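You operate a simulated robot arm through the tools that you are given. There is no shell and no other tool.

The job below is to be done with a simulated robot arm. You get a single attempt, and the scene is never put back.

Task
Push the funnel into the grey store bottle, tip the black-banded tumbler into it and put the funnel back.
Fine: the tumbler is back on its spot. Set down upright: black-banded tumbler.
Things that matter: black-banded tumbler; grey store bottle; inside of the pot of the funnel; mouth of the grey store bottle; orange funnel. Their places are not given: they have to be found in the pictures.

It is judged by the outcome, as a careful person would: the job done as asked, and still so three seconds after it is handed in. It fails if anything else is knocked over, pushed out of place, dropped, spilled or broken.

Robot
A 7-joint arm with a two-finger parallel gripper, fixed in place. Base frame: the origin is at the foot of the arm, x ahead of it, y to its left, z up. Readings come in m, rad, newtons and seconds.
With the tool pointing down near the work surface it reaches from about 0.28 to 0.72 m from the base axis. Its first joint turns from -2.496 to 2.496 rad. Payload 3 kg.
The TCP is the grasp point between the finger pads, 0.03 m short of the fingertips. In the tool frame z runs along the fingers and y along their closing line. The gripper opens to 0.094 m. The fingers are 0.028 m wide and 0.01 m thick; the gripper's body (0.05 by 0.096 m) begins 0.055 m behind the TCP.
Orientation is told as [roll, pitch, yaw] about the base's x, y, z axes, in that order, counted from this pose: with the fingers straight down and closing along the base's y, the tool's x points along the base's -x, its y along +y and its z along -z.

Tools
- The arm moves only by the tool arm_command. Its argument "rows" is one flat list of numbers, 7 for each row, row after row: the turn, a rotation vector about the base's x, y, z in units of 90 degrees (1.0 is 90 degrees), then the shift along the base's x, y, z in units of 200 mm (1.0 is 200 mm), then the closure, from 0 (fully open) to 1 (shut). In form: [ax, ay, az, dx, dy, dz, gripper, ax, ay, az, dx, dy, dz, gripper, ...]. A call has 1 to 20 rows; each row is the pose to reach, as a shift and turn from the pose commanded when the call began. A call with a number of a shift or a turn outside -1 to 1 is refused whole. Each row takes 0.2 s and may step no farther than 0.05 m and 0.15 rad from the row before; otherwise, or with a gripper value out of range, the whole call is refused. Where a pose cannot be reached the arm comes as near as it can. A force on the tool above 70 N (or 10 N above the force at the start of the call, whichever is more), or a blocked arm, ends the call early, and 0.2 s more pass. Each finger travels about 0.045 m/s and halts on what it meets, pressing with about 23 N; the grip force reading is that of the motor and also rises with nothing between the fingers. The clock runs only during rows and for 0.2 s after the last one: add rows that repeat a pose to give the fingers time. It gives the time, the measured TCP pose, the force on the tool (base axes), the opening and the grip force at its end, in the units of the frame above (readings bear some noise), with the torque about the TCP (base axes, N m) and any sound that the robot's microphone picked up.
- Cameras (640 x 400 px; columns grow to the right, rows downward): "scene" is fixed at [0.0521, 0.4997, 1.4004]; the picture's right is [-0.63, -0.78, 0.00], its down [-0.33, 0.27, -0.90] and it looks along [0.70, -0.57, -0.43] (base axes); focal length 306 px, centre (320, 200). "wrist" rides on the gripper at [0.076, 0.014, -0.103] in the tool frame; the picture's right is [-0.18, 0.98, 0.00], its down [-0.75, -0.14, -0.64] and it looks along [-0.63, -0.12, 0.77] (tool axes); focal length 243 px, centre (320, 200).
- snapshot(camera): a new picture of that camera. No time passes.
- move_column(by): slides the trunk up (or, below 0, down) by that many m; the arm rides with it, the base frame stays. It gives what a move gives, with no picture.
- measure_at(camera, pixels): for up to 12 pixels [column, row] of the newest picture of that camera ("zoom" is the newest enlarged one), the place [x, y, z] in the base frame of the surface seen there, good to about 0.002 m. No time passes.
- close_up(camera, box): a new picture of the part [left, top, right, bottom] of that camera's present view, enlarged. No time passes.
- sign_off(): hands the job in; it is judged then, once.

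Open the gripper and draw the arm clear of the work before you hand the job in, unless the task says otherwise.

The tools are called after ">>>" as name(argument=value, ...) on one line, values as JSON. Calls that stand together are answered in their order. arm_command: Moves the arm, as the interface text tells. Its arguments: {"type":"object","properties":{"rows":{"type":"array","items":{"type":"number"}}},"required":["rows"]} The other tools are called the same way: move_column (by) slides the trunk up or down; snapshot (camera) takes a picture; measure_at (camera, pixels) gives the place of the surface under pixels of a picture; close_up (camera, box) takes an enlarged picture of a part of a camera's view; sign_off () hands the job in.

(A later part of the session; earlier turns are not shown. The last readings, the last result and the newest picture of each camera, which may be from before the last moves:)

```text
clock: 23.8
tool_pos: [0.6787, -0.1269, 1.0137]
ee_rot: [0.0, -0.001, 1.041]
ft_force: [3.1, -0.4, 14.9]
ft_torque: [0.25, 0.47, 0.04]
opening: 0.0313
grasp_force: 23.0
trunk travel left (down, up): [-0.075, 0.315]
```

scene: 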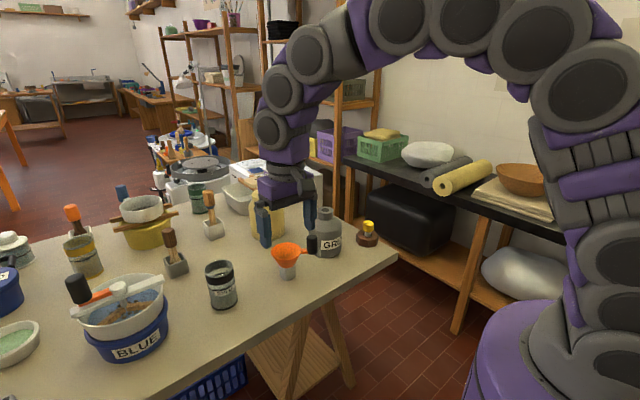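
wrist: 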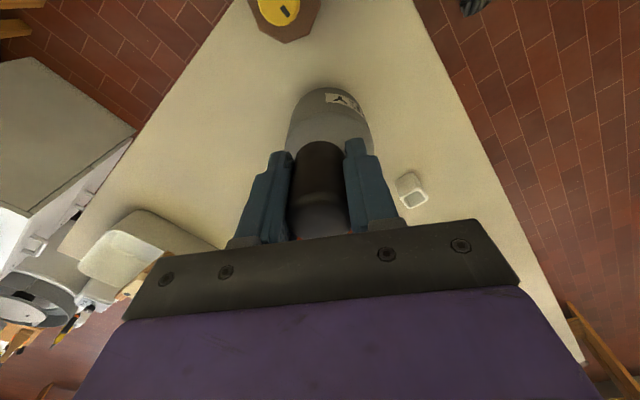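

The funnel is seated: 15 N upward reaction. I ease off 1 mm and then open the fingers.

>>> arm_command(rows=[0, 0, 0, 0, 0, 0.003, 1, 0, 0, 0, 0, 0, 0.005, 1, 0, 0, 0, 0, 0, 0.005, 0.9, 0, 0, 0, 0, 0, 0.005, 0.6, 0, 0, 0, 0, 0, 0.005, 0.3, 0, 0, 0, 0, 0, 0.005, 0, 0, 0, 0, 0, 0, 0.005, 0, 0, 0, 0, 0, 0, 0.005, 0])

>>> close_up(camera="scene", box=[285, 160, 365, 230])

>>> snapshot(camera="wrist")

```text
clock: 25.6
tool_pos: [0.6789, -0.1291, 1.0137]
ee_rot: [0.002, -0.001, 1.043]
ft_force: [0.7, 0.5, 0.4]
ft_torque: [0.0, 0.01, 0.01]
opening: 0.0941
grasp_force: 0.0
trunk travel left (down, up): [-0.075, 0.315]
```

```text
5.71 times, centred on (325, 195) of scene
```

zoom: 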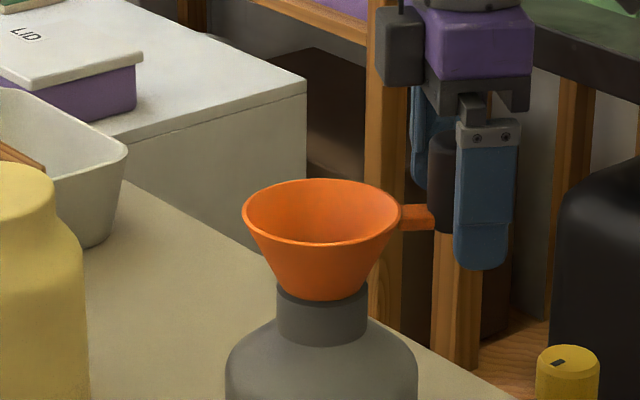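

```text
taken
```

wrist: 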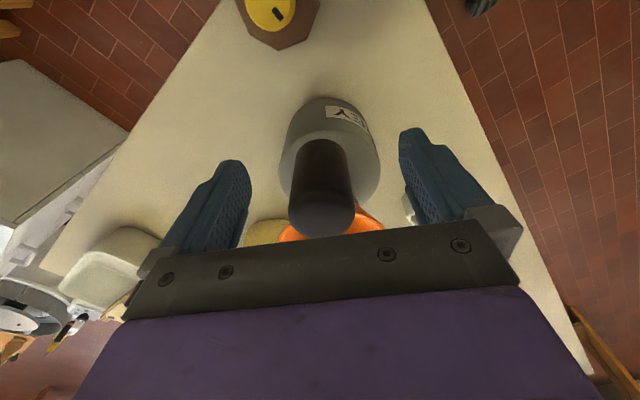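

The funnel sits level in the bottle and the fingers are free of the handle. I rise straight up 0.14 m.

>>> arm_command(rows=[0, 0, 0, 0, 0, 0.05, 0, 0, 0, 0, 0, 0, 0.15, 0, 0, 0, 0, 0, 0, 0.3, 0, 0, 0, 0, 0, 0, 0.45, 0, 0, 0, 0, 0, 0, 0.6, 0, 0, 0, 0, 0, 0, 0.7, 0, 0, 0, 0, 0, 0, 0.7, 0])

>>> close_up(camera="scene", box=[295, 170, 359, 220])

>>> snapshot(camera="wrist")

```text
clock: 27.2
tool_pos: [0.6799, -0.1265, 1.1529]
ee_rot: [0.003, 0.001, 1.042]
ft_force: [-0.3, 1.3, 0.5]
ft_torque: [0.03, -0.02, 0.02]
opening: 0.094
grasp_force: 0.0
trunk travel left (down, up): [-0.075, 0.315]
```

```text
8.00 times, centred on (327, 195) of scene
```

zoom: 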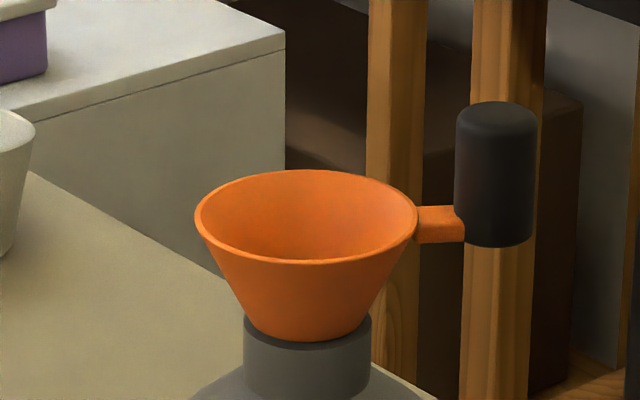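

```text
taken
```

wrist: 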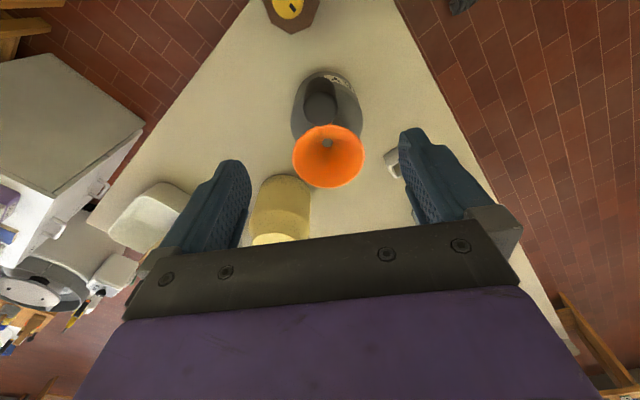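

The funnel stays level in the bottle with the handle free. I measure its rim, handle and arm in place.

>>> measure_at(camera="zoom", pixels=[[198, 215], [414, 210], [305, 172], [305, 261], [230, 185], [385, 248], [390, 190], [225, 245], [495, 105], [495, 120], [495, 240], [459, 180]])

>>> measure_at(camera="wrist", pixels=[[293, 157], [364, 155], [328, 126], [330, 187], [328, 143], [303, 137], [353, 135], [320, 107], [306, 107], [335, 107], [320, 95], [320, 118]])

```text
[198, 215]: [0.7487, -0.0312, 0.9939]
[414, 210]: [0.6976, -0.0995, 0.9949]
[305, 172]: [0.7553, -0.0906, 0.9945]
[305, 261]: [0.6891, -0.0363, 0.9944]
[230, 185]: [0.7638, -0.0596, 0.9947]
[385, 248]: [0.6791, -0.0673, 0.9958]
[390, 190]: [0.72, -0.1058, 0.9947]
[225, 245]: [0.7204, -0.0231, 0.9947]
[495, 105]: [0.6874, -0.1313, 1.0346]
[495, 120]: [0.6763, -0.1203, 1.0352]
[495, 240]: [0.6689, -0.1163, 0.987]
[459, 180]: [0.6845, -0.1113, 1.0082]
```

```text
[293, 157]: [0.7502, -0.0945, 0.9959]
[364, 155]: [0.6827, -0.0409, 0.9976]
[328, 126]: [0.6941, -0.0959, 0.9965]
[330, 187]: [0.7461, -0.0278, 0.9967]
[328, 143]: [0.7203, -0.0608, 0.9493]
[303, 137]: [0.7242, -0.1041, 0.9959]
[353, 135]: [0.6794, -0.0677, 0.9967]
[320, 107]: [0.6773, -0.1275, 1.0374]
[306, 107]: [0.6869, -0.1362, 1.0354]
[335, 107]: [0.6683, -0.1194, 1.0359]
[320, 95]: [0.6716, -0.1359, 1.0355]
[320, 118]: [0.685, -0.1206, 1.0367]
```

The funnel rim is centred at about (0.7205, -0.0645) at z 0.995 and the handle at (0.677, -0.128) up to z 1.036. I now swing the arm away toward the tumbler, turning the yaw to about 20°.

>>> arm_command(rows=[0, 0, -0.044, -0.08, 0.095, -0.01, 0, 0, 0, -0.088, -0.16, 0.19, -0.03, 0, 0, 0, -0.132, -0.24, 0.285, -0.045, 0, 0, 0, -0.176, -0.32, 0.38, -0.06, 0, 0, 0, -0.22, -0.4, 0.475, -0.075, 0, 0, 0, -0.265, -0.48, 0.57, -0.09, 0, 0, 0, -0.309, -0.56, 0.665, -0.105, 0, 0, 0, -0.353, -0.64, 0.76, -0.12, 0, 0, 0, -0.397, -0.72, 0.855, -0.135, 0, 0, 0, -0.441, -0.8, 0.95, -0.15, 0, 0, 0, -0.441, -0.8, 0.95, -0.15, 0])

```text
clock: 29.6
tool_pos: [0.5195, 0.0643, 1.1222]
ee_rot: [0.001, 0.0, 0.347]
ft_force: [-0.7, 0.0, 0.1]
ft_torque: [-0.01, -0.02, -0.01]
opening: 0.0943
grasp_force: 0.1
trunk travel left (down, up): [-0.075, 0.315]
```

The tool is at (0.520, 0.064, 1.122), yaw 20°. I tilt the tool up toward 25° below horizontal while moving left toward the tumbler at safe height.

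>>> arm_command(rows=[0.0247, -0.0679, 0, 0, 0.083, -0.03, 0, 0.0494, -0.1357, 0, 0, 0.166, -0.06, 0, 0.0741, -0.2036, 0, 0, 0.249, -0.09, 0, 0.0988, -0.2715, 0, 0, 0.332, -0.12, 0, 0.1235, -0.3394, 0, 0, 0.415, -0.15, 0, 0.1482, -0.4072, 0, 0, 0.498, -0.18, 0, 0.1729, -0.4751, 0, 0, 0.581, -0.21, 0, 0.1976, -0.543, 0, 0, 0.664, -0.24, 0, 0.2223, -0.6108, 0, 0, 0.747, -0.27, 0, 0.247, -0.6787, 0, 0, 0.83, -0.3, 0, 0.247, -0.6787, 0, 0, 0.83, -0.3, 0])

>>> snapshot(camera="scene")

>>> snapshot(camera="wrist")

```text
clock: 32.0
tool_pos: [0.5431, 0.2429, 1.0689]
ee_rot: [-0.002, -1.135, 0.351]
ft_force: [-0.3, 0.7, -0.9]
ft_torque: [0.01, -0.02, -0.03]
opening: 0.0939
grasp_force: 0.0
out of reach, approached as far as the arm can: row 9, 10, 11
trunk travel left (down, up): [-0.075, 0.315]
```

```text
taken
```

scene: 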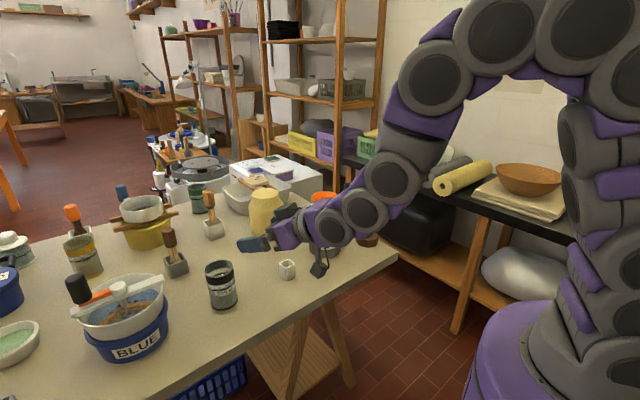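

```text
taken
```

wrist: 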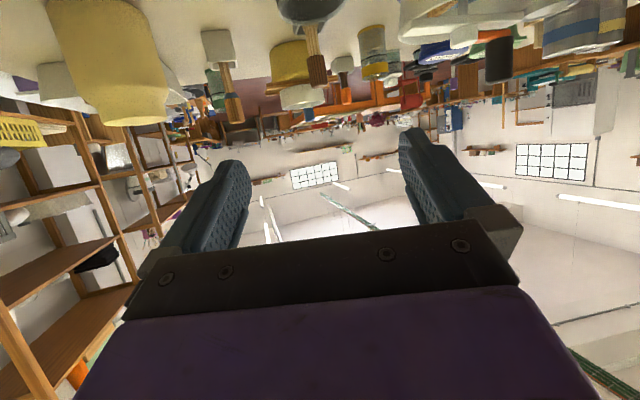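

The arm reported the last rows slightly out of reach (too close in), stopping at (0.543, 0.243, 1.069) with the wanted tilt. I move outward and down toward the pre-grasp place and read where it lands.

>>> arm_command(rows=[0, 0, 0, 0.08, 0.03, -0.1, 0, 0, 0, 0, 0.16, 0.06, -0.22, 0, 0, 0, 0, 0.24, 0.09, -0.34, 0, 0, 0, 0, 0.3, 0.12, -0.45, 0, 0, 0, 0, 0.33, 0.13, -0.56, 0, 0, 0, 0, 0.33, 0.13, -0.56, 0])

>>> snapshot(camera="scene")

>>> snapshot(camera="wrist")

```text
clock: 33.4
tool_pos: [0.6095, 0.2671, 0.957]
ee_rot: [0.003, -1.135, 0.349]
ft_force: [-0.5, -0.2, -0.6]
ft_torque: [0.0, -0.04, -0.01]
opening: 0.094
grasp_force: 0.0
trunk travel left (down, up): [-0.075, 0.315]
```

```text
taken
```

scene: 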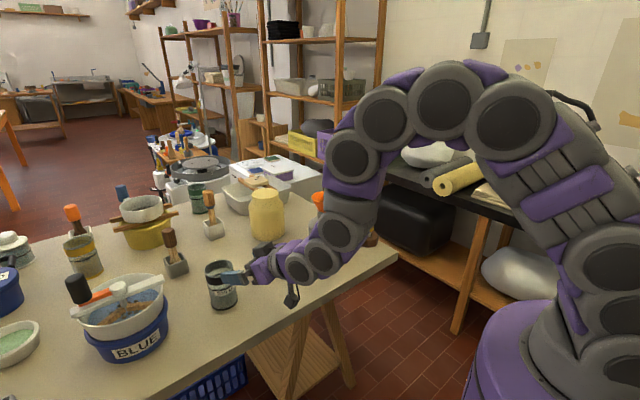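

```text
taken
```

wrist: 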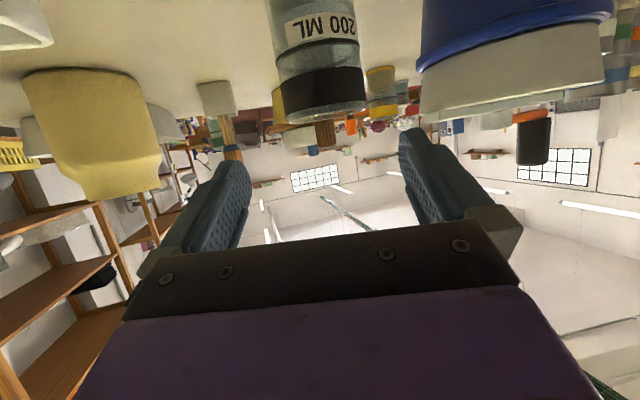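

The arm now stands at (0.610, 0.267, 0.957) pointing at the tumbler, which sits at wrist columns 275–365, centred between the fingers. I measure it from here.

>>> close_up(camera="wrist", box=[256, 0, 384, 130])

>>> measure_at(camera="wrist", pixels=[[277, 60], [355, 60], [315, 60], [315, 30], [280, 85], [364, 85], [322, 85], [322, 100], [322, 112], [300, 85], [345, 85], [315, 10]])

```text
3.08 times, centred on (320, 65) of wrist
```

zoom: 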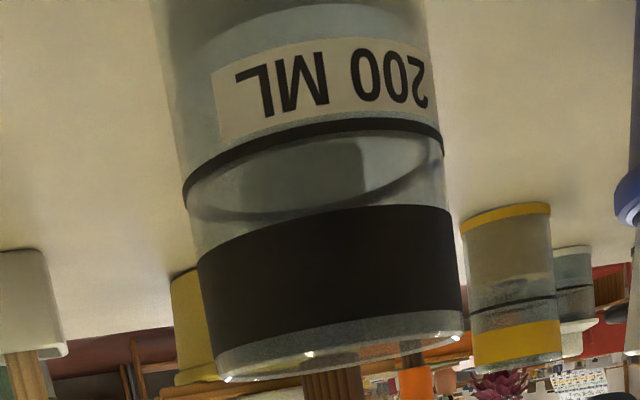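

```text
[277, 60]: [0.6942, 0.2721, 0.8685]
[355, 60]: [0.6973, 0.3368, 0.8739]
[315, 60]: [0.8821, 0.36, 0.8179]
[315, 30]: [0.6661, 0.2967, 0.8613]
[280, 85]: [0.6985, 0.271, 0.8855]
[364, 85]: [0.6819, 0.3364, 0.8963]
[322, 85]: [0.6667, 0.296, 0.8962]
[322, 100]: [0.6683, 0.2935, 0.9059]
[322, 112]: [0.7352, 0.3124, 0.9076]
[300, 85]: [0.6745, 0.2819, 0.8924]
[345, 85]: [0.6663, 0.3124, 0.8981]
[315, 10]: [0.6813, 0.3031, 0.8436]
```

The tumbler centre comes out at (0.701, 0.304), about 4.5 mm to the left of the tool line. I correct that sideways and lower to grip height z 0.868, still 0.1 m short of it.

>>> arm_command(rows=[0, 0, 0, -0.0075, 0.021, -0.08, 0, 0, 0, 0, -0.0075, 0.021, -0.18, 0, 0, 0, 0, -0.0075, 0.021, -0.28, 0, 0, 0, 0, -0.0075, 0.021, -0.37, 0, 0, 0, 0, -0.0075, 0.021, -0.43, 0, 0, 0, 0, -0.0075, 0.021, -0.445, 0, 0, 0, 0, -0.0075, 0.021, -0.445, 0])

>>> snapshot(camera="wrist")

>>> close_up(camera="scene", box=[190, 230, 350, 330])

```text
clock: 35.0
tool_pos: [0.6082, 0.2722, 0.8692]
ee_rot: [0.002, -1.134, 0.349]
ft_force: [0.3, 0.2, -1.0]
ft_torque: [0.0, 0.01, 0.01]
opening: 0.0943
grasp_force: 0.0
trunk travel left (down, up): [-0.075, 0.315]
```

```text
taken
```

wrist: 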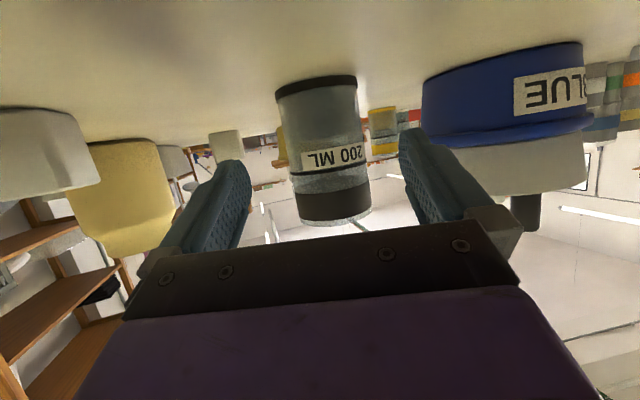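

```text
4.00 times, centred on (270, 280) of scene
```

zoom: 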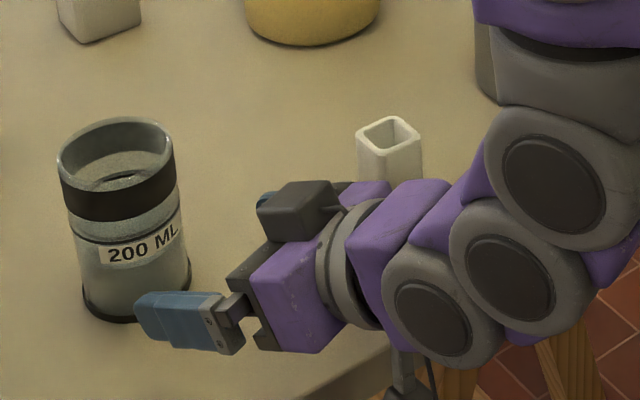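

The tumbler's mid-height edges are at wrist columns 288–366, within about 1 mm of the tool line. I approach 50 mm along the tool azimuth and re-check.

>>> arm_command(rows=[0, 0, 0, 0.047, 0.015, 0, 0, 0, 0, 0, 0.1, 0.033, 0, 0, 0, 0, 0, 0.155, 0.053, 0, 0, 0, 0, 0, 0.205, 0.071, 0, 0, 0, 0, 0, 0.237, 0.082, 0, 0, 0, 0, 0, 0.237, 0.082, 0, 0])

>>> snapshot(camera="wrist")

>>> close_up(camera="scene", box=[190, 240, 318, 320])

```text
clock: 36.4
tool_pos: [0.6567, 0.2887, 0.868]
ee_rot: [0.0, -1.136, 0.349]
ft_force: [0.3, -0.5, 0.2]
ft_torque: [0.0, 0.03, -0.01]
opening: 0.0941
grasp_force: 0.0
trunk travel left (down, up): [-0.075, 0.315]
```

```text
taken
```

wrist: 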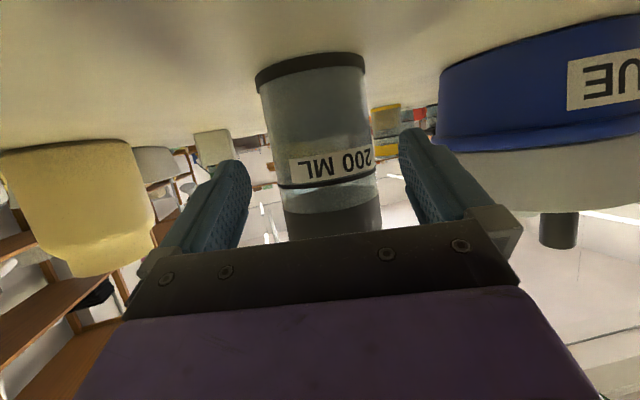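

```text
5.00 times, centred on (254, 280) of scene
```

zoom: 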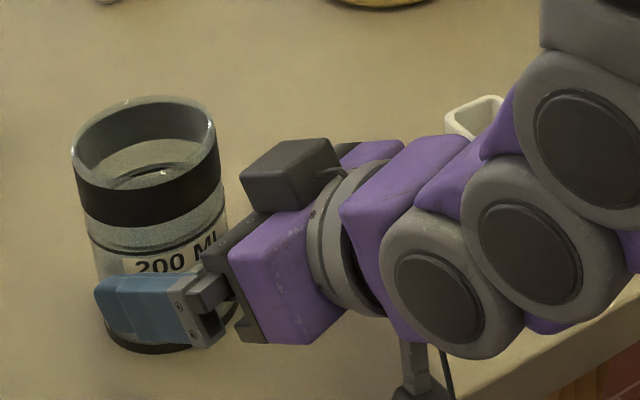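

The fingers are about to straddle the tumbler. I take an enlarged wrist view to check the gap on both sides, and look at the camera's clearance to the bench edge.

>>> close_up(camera="wrist", box=[200, 40, 456, 240])

>>> close_up(camera="scene", box=[240, 290, 304, 340])

```text
2.00 times, centred on (328, 140) of wrist
```

zoom: 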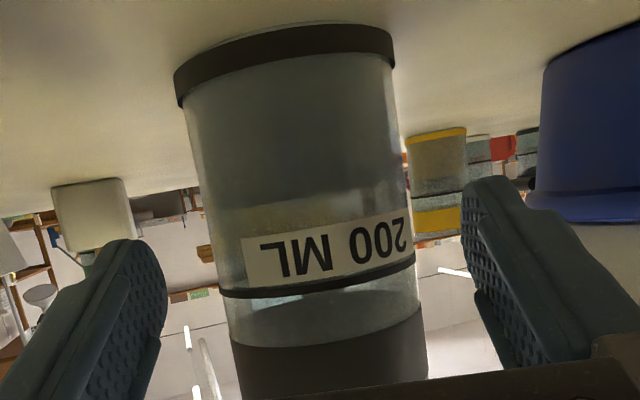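

```text
8.00 times, centred on (272, 315) of scene
```

zoom: 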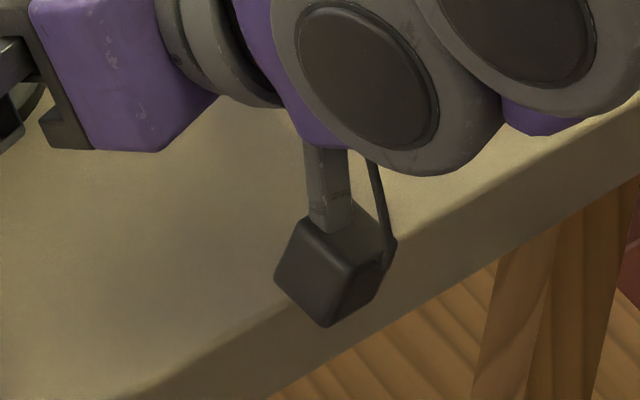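

I measure the camera cube's lower corners against the bench to know its clearance.

>>> measure_at(camera="zoom", pixels=[[328, 322], [280, 278], [378, 285], [310, 220], [345, 265], [290, 300], [355, 305], [240, 330], [400, 160], [300, 60]])

>>> measure_at(camera="wrist", pixels=[[282, 173], [374, 173], [328, 165], [300, 165], [350, 165], [290, 120], [350, 120], [320, 120]])

```text
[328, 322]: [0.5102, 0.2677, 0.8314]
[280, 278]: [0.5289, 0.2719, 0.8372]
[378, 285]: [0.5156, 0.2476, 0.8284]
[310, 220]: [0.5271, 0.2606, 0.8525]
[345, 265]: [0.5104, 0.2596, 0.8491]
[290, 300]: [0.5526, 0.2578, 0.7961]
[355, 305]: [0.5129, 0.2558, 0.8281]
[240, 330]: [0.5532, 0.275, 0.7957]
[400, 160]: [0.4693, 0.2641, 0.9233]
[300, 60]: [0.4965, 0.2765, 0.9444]
```

```text
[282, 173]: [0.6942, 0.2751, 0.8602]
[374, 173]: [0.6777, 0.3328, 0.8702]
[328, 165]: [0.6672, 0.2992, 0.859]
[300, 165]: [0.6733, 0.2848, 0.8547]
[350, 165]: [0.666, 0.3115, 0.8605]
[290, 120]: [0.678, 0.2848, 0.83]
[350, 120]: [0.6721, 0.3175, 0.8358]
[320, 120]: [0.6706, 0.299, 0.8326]
```

The camera cube clears the bench by about 3 cm, and the tumbler is 1 mm left of the tool line. I move in the last 43 mm so the tumbler is between the pads.

>>> arm_command(rows=[0, 0, 0, 0.04, 0.016, 0, 0, 0, 0, 0, 0.08, 0.031, 0, 0, 0, 0, 0, 0.12, 0.047, 0, 0, 0, 0, 0, 0.16, 0.062, 0, 0, 0, 0, 0, 0.19, 0.074, 0, 0, 0, 0, 0, 0.2, 0.078, 0, 0, 0, 0, 0, 0.2, 0.078, 0, 0])

>>> snapshot(camera="wrist")

>>> close_up(camera="scene", box=[190, 240, 302, 310])

```text
clock: 38.0
tool_pos: [0.6969, 0.3044, 0.8683]
ee_rot: [-0.001, -1.133, 0.349]
ft_force: [0.1, -0.4, -0.8]
ft_torque: [0.0, 0.02, -0.03]
opening: 0.094
grasp_force: 0.1
trunk travel left (down, up): [-0.075, 0.315]
```

```text
taken
```

wrist: 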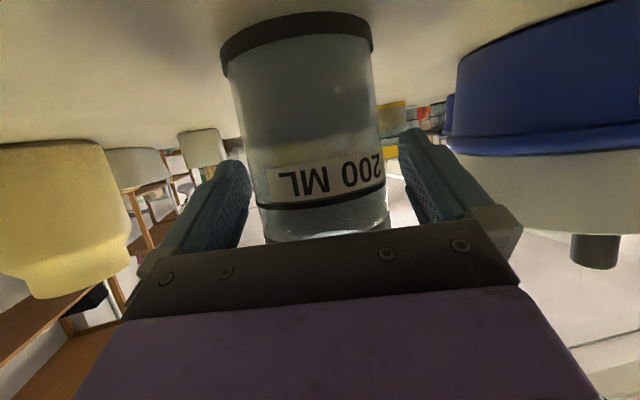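

```text
5.71 times, centred on (246, 275) of scene
```

zoom: 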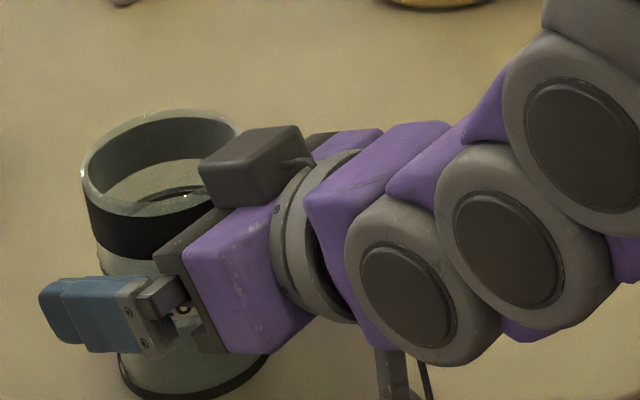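

No contact, and the tumbler lies between the pads. I close the gripper on it.

>>> arm_command(rows=[0, 0, 0, 0, 0, 0, 0.15, 0, 0, 0, 0, 0, 0, 0.25, 0, 0, 0, 0, 0, 0, 0.4, 0, 0, 0, 0, 0, 0, 0.7, 0, 0, 0, 0, 0, 0, 1, 0, 0, 0, 0, 0, 0, 1, 0, 0, 0, 0, 0, 0, 1])

>>> snapshot(camera="wrist")

>>> close_up(camera="scene", box=[190, 240, 302, 310])

```text
clock: 39.6
tool_pos: [0.6952, 0.304, 0.8694]
ee_rot: [0.003, -1.134, 0.349]
ft_force: [0.0, -1.8, 1.0]
ft_torque: [-0.01, 0.0, 0.03]
opening: 0.0668
grasp_force: 23.0
trunk travel left (down, up): [-0.075, 0.315]
```

```text
taken
```

wrist: 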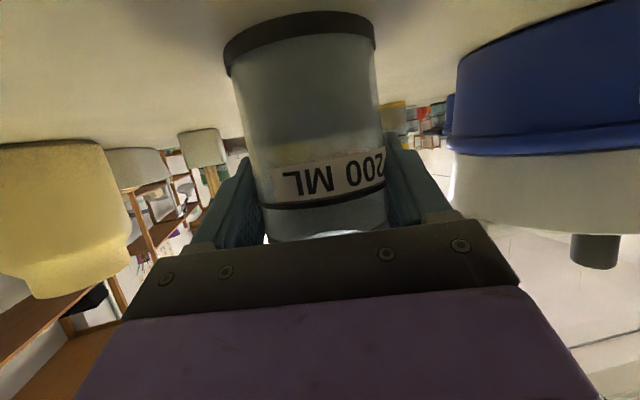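

```text
5.71 times, centred on (246, 275) of scene
```

zoom: 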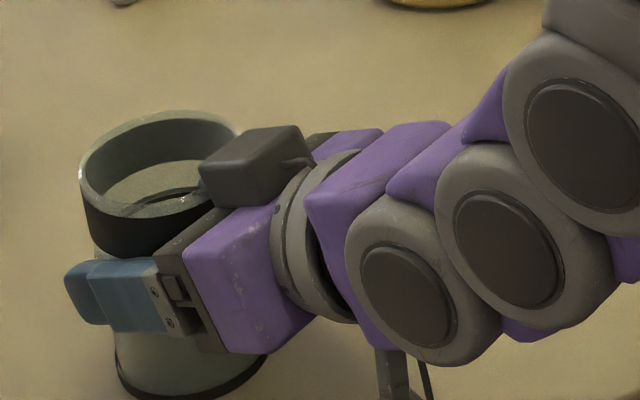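

The grip closed at 66.8 mm with 23 N. I lift slowly by 30 mm and check the load.

>>> arm_command(rows=[0, 0, 0, 0, 0, 0.01, 1, 0, 0, 0, 0, 0, 0.03, 1, 0, 0, 0, 0, 0, 0.06, 1, 0, 0, 0, 0, 0, 0.1, 1, 0, 0, 0, 0, 0, 0.13, 1, 0, 0, 0, 0, 0, 0.15, 1, 0, 0, 0, 0, 0, 0.15, 1])

>>> close_up(camera="scene", box=[180, 230, 308, 320])

```text
clock: 41.2
tool_pos: [0.6973, 0.3039, 0.8979]
ee_rot: [0.002, -1.136, 0.35]
ft_force: [0.5, -0.3, -2.2]
ft_torque: [0.0, 0.03, -0.04]
opening: 0.0664
grasp_force: 22.4
trunk travel left (down, up): [-0.075, 0.315]
```

```text
4.44 times, centred on (244, 275) of scene
```

zoom: 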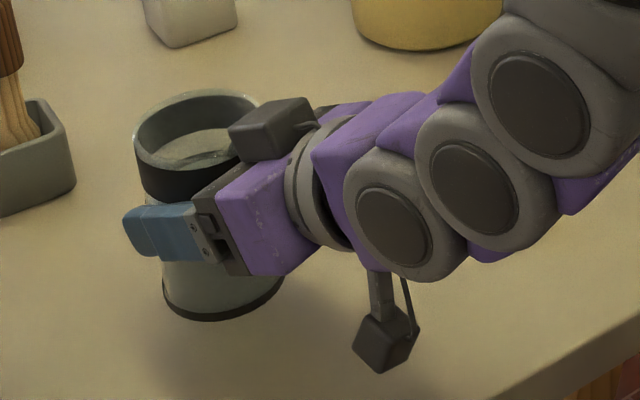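

The tumbler is lifted cleanly, about 2.5 N, and stays upright. I raise it smoothly by 0.19 m so it clears everything.

>>> arm_command(rows=[0, 0, 0, 0, 0, 0.03, 1, 0, 0, 0, 0, 0, 0.09, 1, 0, 0, 0, 0, 0, 0.17, 1, 0, 0, 0, 0, 0, 0.26, 1, 0, 0, 0, 0, 0, 0.35, 1, 0, 0, 0, 0, 0, 0.44, 1, 0, 0, 0, 0, 0, 0.53, 1, 0, 0, 0, 0, 0, 0.62, 1, 0, 0, 0, 0, 0, 0.71, 1, 0, 0, 0, 0, 0, 0.79, 1, 0, 0, 0, 0, 0, 0.86, 1, 0, 0, 0, 0, 0, 0.91, 1, 0, 0, 0, 0, 0, 0.94, 1, 0, 0, 0, 0, 0, 0.95, 1, 0, 0, 0, 0, 0, 0.95, 1])

>>> snapshot(camera="scene")

```text
clock: 44.4
tool_pos: [0.6957, 0.3054, 1.0875]
ee_rot: [0.002, -1.134, 0.348]
ft_force: [-0.8, 0.3, -2.5]
ft_torque: [0.01, 0.01, 0.02]
opening: 0.066
grasp_force: 22.7
trunk travel left (down, up): [-0.075, 0.315]
```

```text
taken
```

scene: 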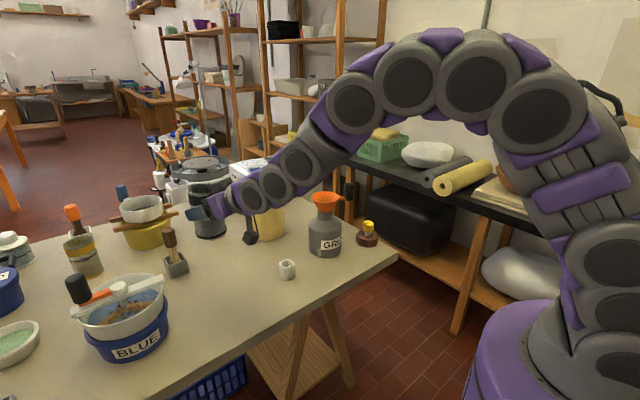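

The raised tumbler is upright at scene (210,225). I carry it smoothly halfway toward the bottle while turning the tool yaw.

>>> arm_command(rows=[0, 0, -0.0061, 0.0033, -0.015, 0.0027, 1, 0, 0, -0.0244, 0.0132, -0.06, 0.0106, 1, 0, 0, -0.052, 0.0281, -0.1275, 0.0225, 1, 0, 0, -0.0825, 0.0446, -0.2025, 0.0358, 1, 0, 0, -0.1161, 0.0627, -0.285, 0.0504, 1, 0, 0, -0.1528, 0.0825, -0.375, 0.0663, 1, 0, 0, -0.1895, 0.1023, -0.465, 0.0822, 1, 0, 0, -0.2231, 0.1205, -0.5475, 0.0967, 1, 0, 0, -0.2536, 0.137, -0.6225, 0.11, 1, 0, 0, -0.2812, 0.1518, -0.69, 0.1219, 1, 0, 0, -0.2995, 0.1617, -0.735, 0.1299, 1, 0, 0, -0.3056, 0.165, -0.75, 0.1325, 1, 0, 0, -0.3056, 0.165, -0.75, 0.1325, 1])

>>> snapshot(camera="scene")

```text
clock: 47.2
tool_pos: [0.7298, 0.1541, 1.1158]
ee_rot: [-0.001, -1.134, -0.126]
ft_force: [-0.1, -0.2, -3.1]
ft_torque: [0.0, 0.02, 0.01]
opening: 0.066
grasp_force: 22.5
trunk travel left (down, up): [-0.075, 0.315]
```

```text
taken
```

scene: 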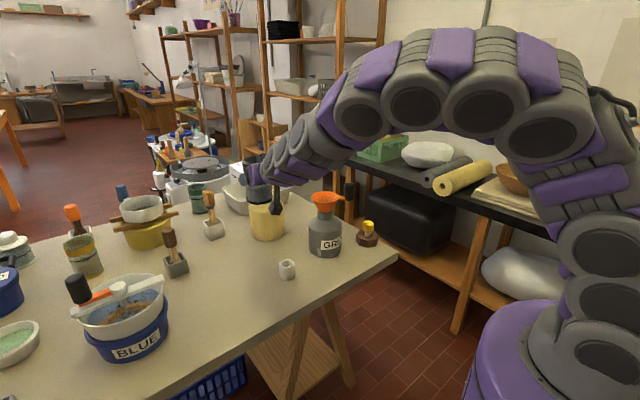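

The tumbler is upright above the bench, at (0.730, 0.154, 1.116). I carry it the second half to the place beside the funnel.

>>> arm_command(rows=[0, 0, -0.0061, 0.0033, -0.015, 0, 1, 0, 0, -0.0244, 0.0132, -0.06, 0, 1, 0, 0, -0.052, 0.0281, -0.1275, 0, 1, 0, 0, -0.0825, 0.0446, -0.2025, 0, 1, 0, 0, -0.1161, 0.0627, -0.285, 0, 1, 0, 0, -0.1528, 0.0825, -0.375, 0, 1, 0, 0, -0.1895, 0.1023, -0.465, 0, 1, 0, 0, -0.2231, 0.1205, -0.5475, 0, 1, 0, 0, -0.2536, 0.137, -0.6225, 0, 1, 0, 0, -0.2812, 0.1518, -0.69, 0, 1, 0, 0, -0.2995, 0.1617, -0.735, 0, 1, 0, 0, -0.3056, 0.165, -0.75, 0, 1, 0, 0, -0.3056, 0.165, -0.75, 0, 1])

>>> snapshot(camera="scene")

>>> snapshot(camera="wrist")

```text
clock: 50.0
tool_pos: [0.7627, 0.0052, 1.1169]
ee_rot: [0.0, -1.135, -0.61]
ft_force: [0.0, 0.5, -2.8]
ft_torque: [0.03, 0.03, 0.02]
opening: 0.0658
grasp_force: 22.9
trunk travel left (down, up): [-0.075, 0.315]
```

```text
taken
```

scene: 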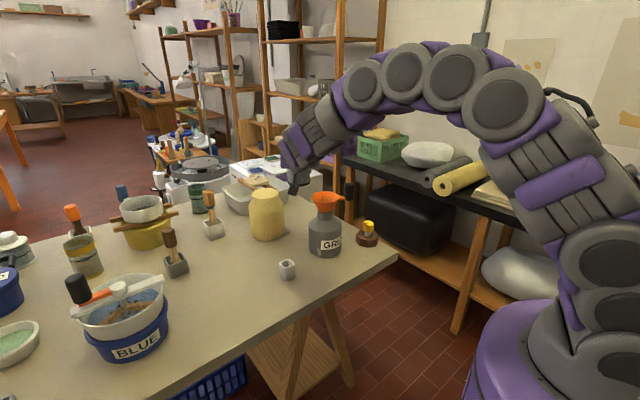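

```text
taken
```

wrist: 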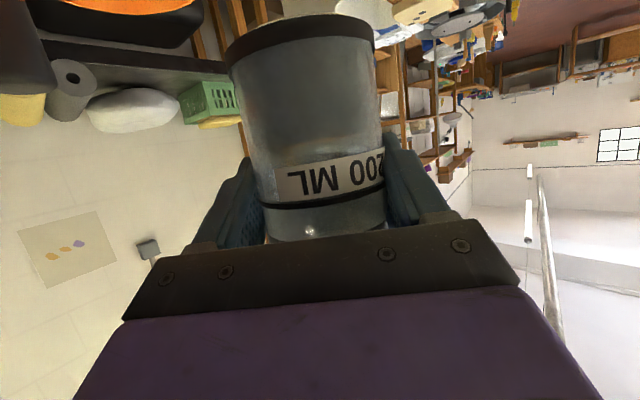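

The tool is at (0.763, 0.005, 1.117), yaw -35°, and the funnel is free at scene (327,200) with the tumbler hidden behind the wrist near (296,170). I look closely at that part.

>>> close_up(camera="scene", box=[256, 110, 368, 230])

>>> close_up(camera="wrist", box=[0, 0, 400, 250])

```text
3.33 times, centred on (312, 170) of scene
```

zoom: 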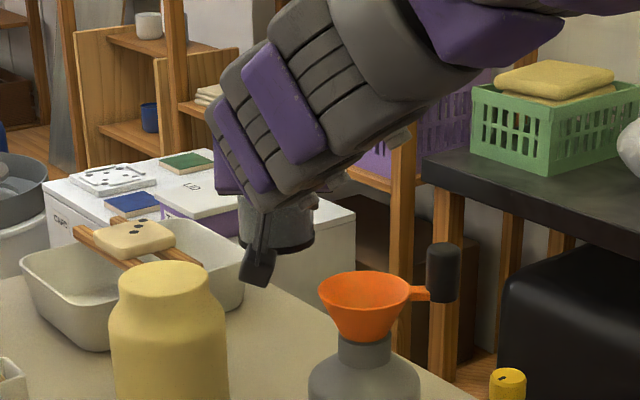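

```text
1.60 times, centred on (200, 125) of wrist
```

zoom: 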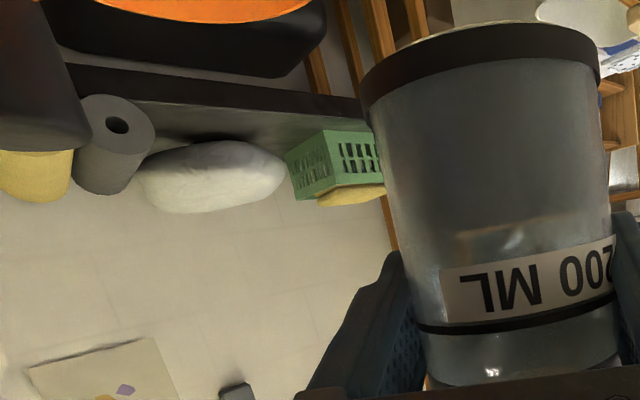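

The tumbler base shows at zoom (278,240), about 83 mm left of the funnel centre as planned. I begin tilting about the tool azimuth to 30°, which is below the pouring angle, moving toward the funnel.

>>> arm_command(rows=[0.0273, -0.0191, 0, -0.0011, -0.0016, -0.013, 1, 0.0546, -0.0383, 0, -0.0023, -0.0033, -0.026, 1, 0.0819, -0.0574, 0, -0.0034, -0.0049, -0.039, 1, 0.1092, -0.0765, 0, -0.0046, -0.0066, -0.052, 1, 0.1365, -0.0957, 0, -0.0057, -0.0082, -0.065, 1, 0.1638, -0.1148, 0, -0.0086, -0.0123, -0.089, 1, 0.1911, -0.1339, 0, -0.0115, -0.0164, -0.113, 1, 0.2184, -0.1531, 0, -0.0144, -0.0205, -0.137, 1, 0.2457, -0.1722, 0, -0.0172, -0.0246, -0.161, 1, 0.273, -0.1913, 0, -0.0201, -0.0287, -0.185, 1, 0.273, -0.1913, 0, -0.0201, -0.0287, -0.185, 1])

>>> close_up(camera="scene", box=[256, 110, 368, 230])

>>> snapshot(camera="wrist")

```text
clock: 52.4
tool_pos: [0.7585, -0.0013, 1.0775]
ee_rot: [0.941, -0.902, -1.43]
ft_force: [-0.4, 0.1, -1.8]
ft_torque: [-0.03, 0.02, -0.02]
opening: 0.0658
grasp_force: 23.0
trunk travel left (down, up): [-0.075, 0.315]
```

```text
3.33 times, centred on (312, 170) of scene
```

zoom: 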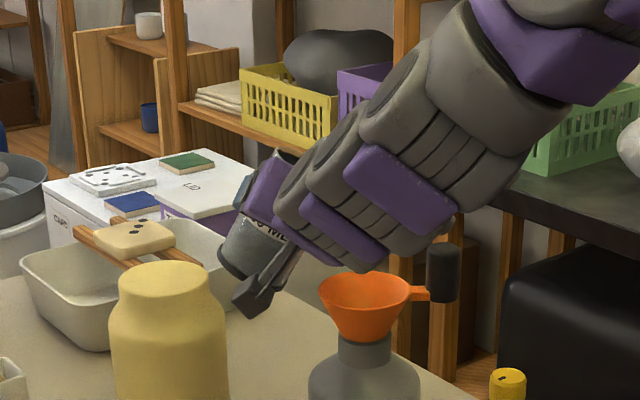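

```text
taken
```

wrist: 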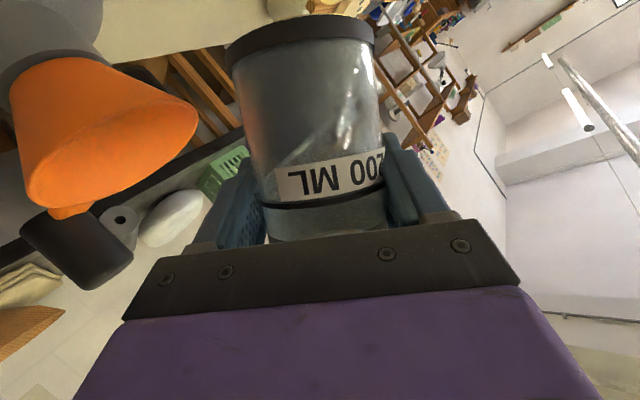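

The tumbler is tipping to the right toward the funnel as intended, with no contact. I continue to 45° with the lip coming over the funnel.

>>> arm_command(rows=[0.0273, -0.0191, 0, -0.0023, -0.0033, -0.026, 1, 0.0546, -0.0383, 0, -0.0046, -0.0066, -0.052, 1, 0.0819, -0.0574, 0, -0.0069, -0.0098, -0.078, 1, 0.1092, -0.0765, 0, -0.0092, -0.0131, -0.104, 1, 0.1365, -0.0957, 0, -0.0115, -0.0164, -0.13, 1, 0.1365, -0.0957, 0, -0.0115, -0.0164, -0.13, 1])

>>> close_up(camera="scene", box=[256, 130, 368, 230])

>>> snapshot(camera="wrist")

```text
clock: 53.8
tool_pos: [0.7575, -0.0058, 1.0515]
ee_rot: [1.173, -0.696, -1.601]
ft_force: [-0.8, 0.5, -2.9]
ft_torque: [-0.03, 0.03, 0.0]
opening: 0.0654
grasp_force: 23.3
trunk travel left (down, up): [-0.075, 0.315]
```

```text
4.00 times, centred on (312, 180) of scene
```

zoom: 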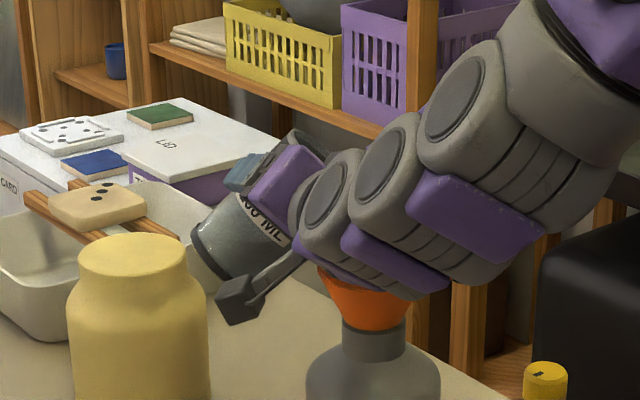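

```text
taken
```

wrist: 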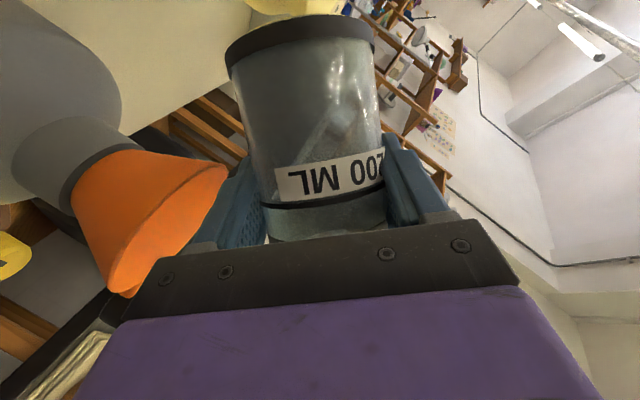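

The lip is now over the funnel (about 13 mm short of its centre, 6 cm up) with the fingers clear of the rim. I tilt slowly on to 54°, where pouring should start.

>>> arm_command(rows=[0.0137, -0.0096, 0, 0, 0, -0.0025, 1, 0.0273, -0.0191, 0, 0, 0, -0.005, 1, 0.041, -0.0287, 0, 0, 0, -0.0075, 1, 0.0546, -0.0383, 0, 0, 0, -0.01, 1, 0.0683, -0.0478, 0, 0, 0, -0.0125, 1, 0.0819, -0.0574, 0, 0, 0, -0.015, 1, 0.0819, -0.0574, 0, 0, 0, -0.015, 1, 0.0819, -0.0574, 0, 0, 0, -0.015, 1])

>>> close_up(camera="scene", box=[256, 130, 368, 230])

>>> close_up(camera="wrist", box=[0, 0, 480, 300])

```text
clock: 55.6
tool_pos: [0.7553, -0.0064, 1.0489]
ee_rot: [1.273, -0.561, -1.66]
ft_force: [0.3, 0.6, -2.7]
ft_torque: [-0.04, 0.07, 0.02]
opening: 0.0654
grasp_force: 22.9
trunk travel left (down, up): [-0.075, 0.315]
```

```text
4.00 times, centred on (312, 180) of scene
```

zoom: 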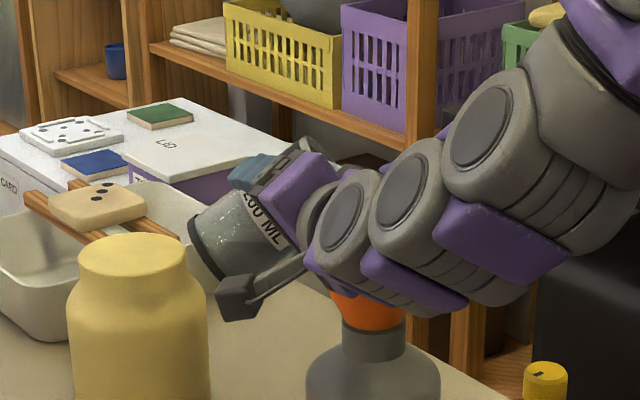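

```text
1.33 times, centred on (240, 150) of wrist
```

zoom: 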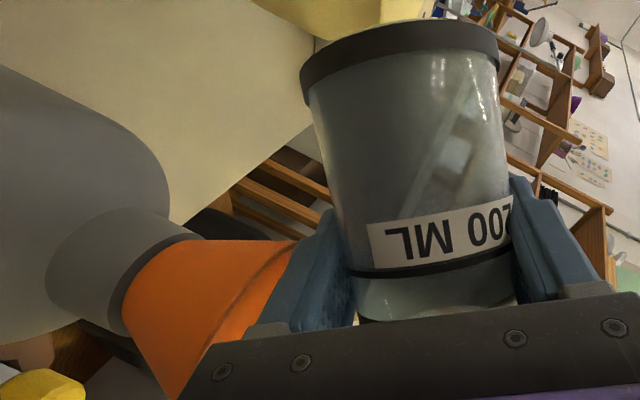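

No visible flow yet and the weight reads about 2.7 N. I tilt on to 62° slowly, holding the lip over the funnel.

>>> arm_command(rows=[0.0091, -0.0064, 0, 0, 0, 0.001, 1, 0.0182, -0.0128, 0, 0, 0, 0.002, 1, 0.0273, -0.0191, 0, 0, 0, 0.003, 1, 0.0364, -0.0255, 0, 0, 0, 0.005, 1, 0.0455, -0.0319, 0, 0, 0, 0.007, 1, 0.0546, -0.0383, 0, -0.0006, -0.0008, 0.01, 1, 0.0637, -0.0446, 0, -0.0011, -0.0016, 0.013, 1, 0.0728, -0.051, 0, -0.0017, -0.0025, 0.016, 1, 0.0728, -0.051, 0, -0.0017, -0.0025, 0.016, 1, 0.0728, -0.051, 0, -0.0017, -0.0025, 0.016, 1, 0.0728, -0.051, 0, -0.0017, -0.0025, 0.016, 1])

>>> close_up(camera="wrist", box=[0, 0, 480, 300])

>>> close_up(camera="scene", box=[256, 140, 368, 240])

```text
clock: 58.0
tool_pos: [0.7553, -0.005, 1.0524]
ee_rot: [1.351, -0.44, -1.696]
ft_force: [0.1, 0.3, -2.1]
ft_torque: [-0.02, 0.04, -0.02]
opening: 0.0654
grasp_force: 23.2
trunk travel left (down, up): [-0.075, 0.315]
```

```text
1.33 times, centred on (240, 150) of wrist
```

zoom: 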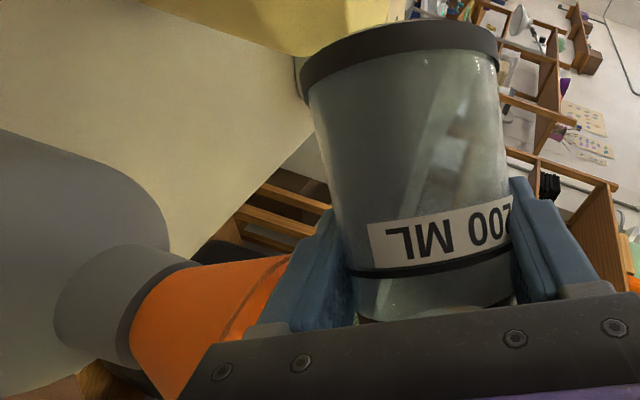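

```text
4.00 times, centred on (312, 190) of scene
```

zoom: 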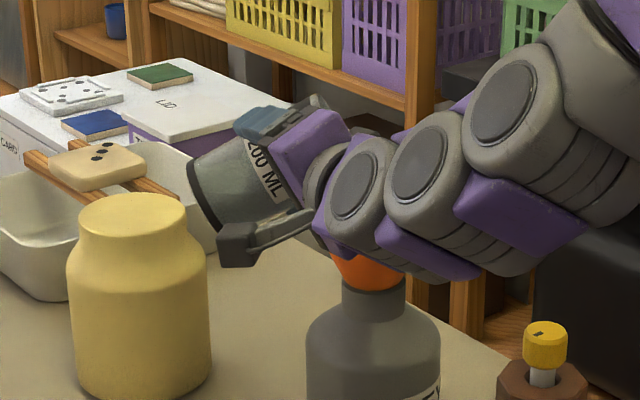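

The liquid surface line in the wrist view (from (475,60) to (405,215)) is nearing the lip, and nothing has spilled. I continue to 70° at 1° per row and then hold.

>>> arm_command(rows=[0.0091, -0.0064, 0, -0.0009, -0.0012, 0.0039, 1, 0.0182, -0.0128, 0, -0.0017, -0.0025, 0.0079, 1, 0.0273, -0.0191, 0, -0.0026, -0.0037, 0.0118, 1, 0.0364, -0.0255, 0, -0.0035, -0.0049, 0.0158, 1, 0.0455, -0.0319, 0, -0.0043, -0.0061, 0.0197, 1, 0.0546, -0.0383, 0, -0.0052, -0.0074, 0.0236, 1, 0.0637, -0.0446, 0, -0.006, -0.0086, 0.0276, 1, 0.0728, -0.051, 0, -0.0069, -0.0098, 0.0315, 1, 0.0728, -0.051, 0, -0.0069, -0.0098, 0.0315, 1, 0.0728, -0.051, 0, -0.0069, -0.0098, 0.0315, 1, 0.0728, -0.051, 0, -0.0069, -0.0098, 0.0315, 1, 0.0728, -0.051, 0, -0.0069, -0.0098, 0.0315, 1])

>>> close_up(camera="wrist", box=[0, 0, 480, 300])

>>> close_up(camera="scene", box=[256, 140, 368, 240])

```text
clock: 60.6
tool_pos: [0.7552, -0.0082, 1.059]
ee_rot: [1.418, -0.315, -1.722]
ft_force: [0.6, 0.3, -2.4]
ft_torque: [-0.02, 0.04, 0.0]
opening: 0.0653
grasp_force: 22.8
trunk travel left (down, up): [-0.075, 0.315]
```

```text
1.33 times, centred on (240, 150) of wrist
```

zoom: 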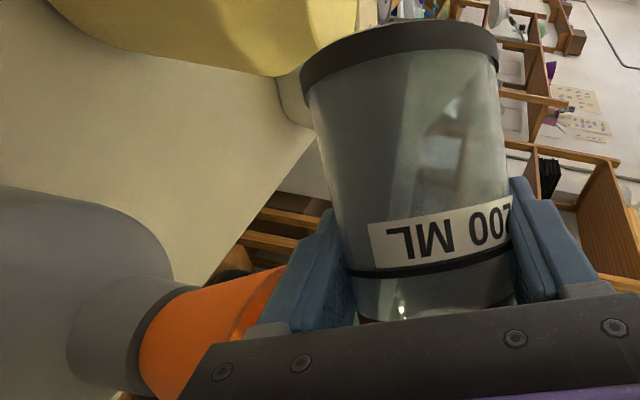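

```text
4.00 times, centred on (312, 190) of scene
```

zoom: 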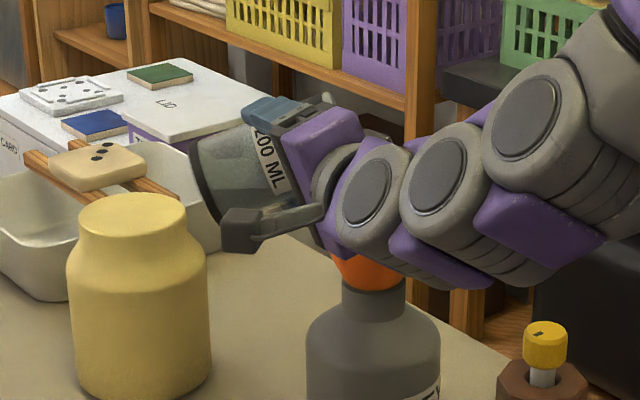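

The contents boundary has moved in the glass, so pouring seems to have begun; nothing shows on the bottle or bench. I take tighter views of the tumbler and of the bottle's surroundings.

>>> close_up(camera="scene", box=[284, 150, 348, 220])

>>> close_up(camera="wrist", box=[80, 130, 300, 300])

```text
5.71 times, centred on (316, 185) of scene
```

zoom: 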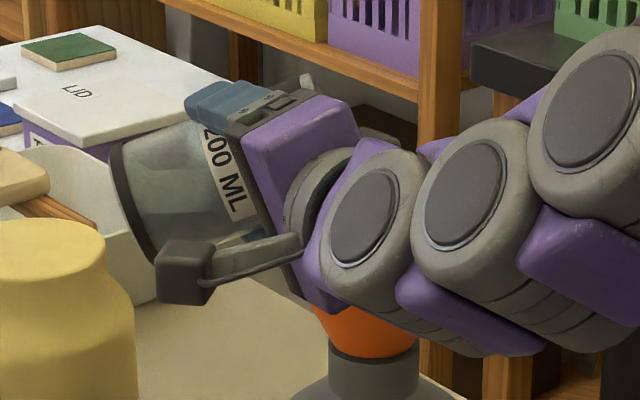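

```text
2.35 times, centred on (190, 215) of wrist
```

zoom: 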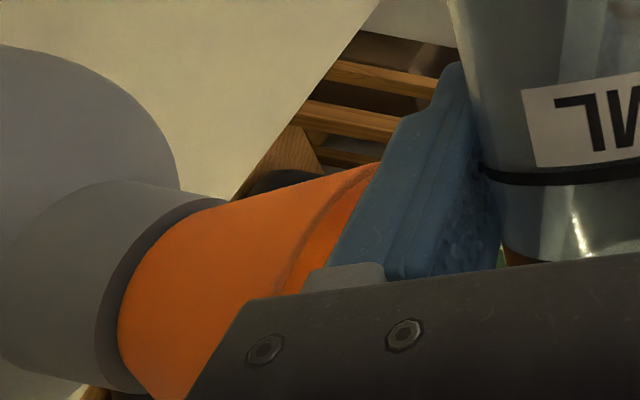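

The rim is above the orange funnel (seen through the glass) and the level in the glass is dropping. I tilt on to 80° at 1° per row.

>>> arm_command(rows=[0.0091, -0.0064, 0, -0.0011, -0.0016, 0.0044, 1, 0.0182, -0.0128, 0, -0.0023, -0.0033, 0.0089, 1, 0.0273, -0.0191, 0, -0.0034, -0.0049, 0.0133, 1, 0.0364, -0.0255, 0, -0.0046, -0.0066, 0.0178, 1, 0.0455, -0.0319, 0, -0.0057, -0.0082, 0.0222, 1, 0.0546, -0.0383, 0, -0.0069, -0.0098, 0.0267, 1, 0.0637, -0.0446, 0, -0.008, -0.0115, 0.0311, 1, 0.0728, -0.051, 0, -0.0092, -0.0131, 0.0356, 1, 0.0819, -0.0574, 0, -0.0103, -0.0148, 0.04, 1, 0.091, -0.0638, 0, -0.0115, -0.0164, 0.0445, 1, 0.091, -0.0638, 0, -0.0115, -0.0164, 0.0445, 1, 0.091, -0.0638, 0, -0.0115, -0.0164, 0.0445, 1, 0.091, -0.0638, 0, -0.0115, -0.0164, 0.0445, 1, 0.091, -0.0638, 0, -0.0115, -0.0164, 0.0445, 1])

>>> close_up(camera="scene", box=[284, 150, 348, 220])

>>> snapshot(camera="wrist")

```text
clock: 63.6
tool_pos: [0.7512, -0.0117, 1.0671]
ee_rot: [1.497, -0.16, -1.741]
ft_force: [0.0, -0.3, -1.6]
ft_torque: [0.02, 0.02, 0.02]
opening: 0.065
grasp_force: 23.1
trunk travel left (down, up): [-0.075, 0.315]
```

```text
5.71 times, centred on (316, 185) of scene
```

zoom: 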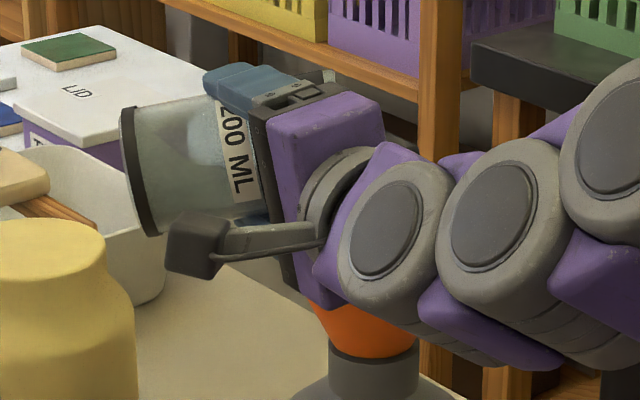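

```text
taken
```

wrist: 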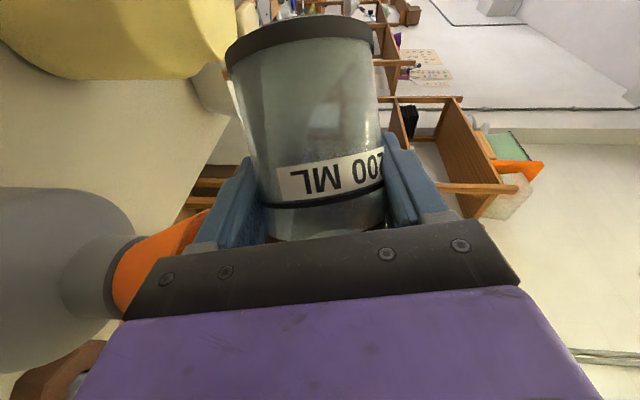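

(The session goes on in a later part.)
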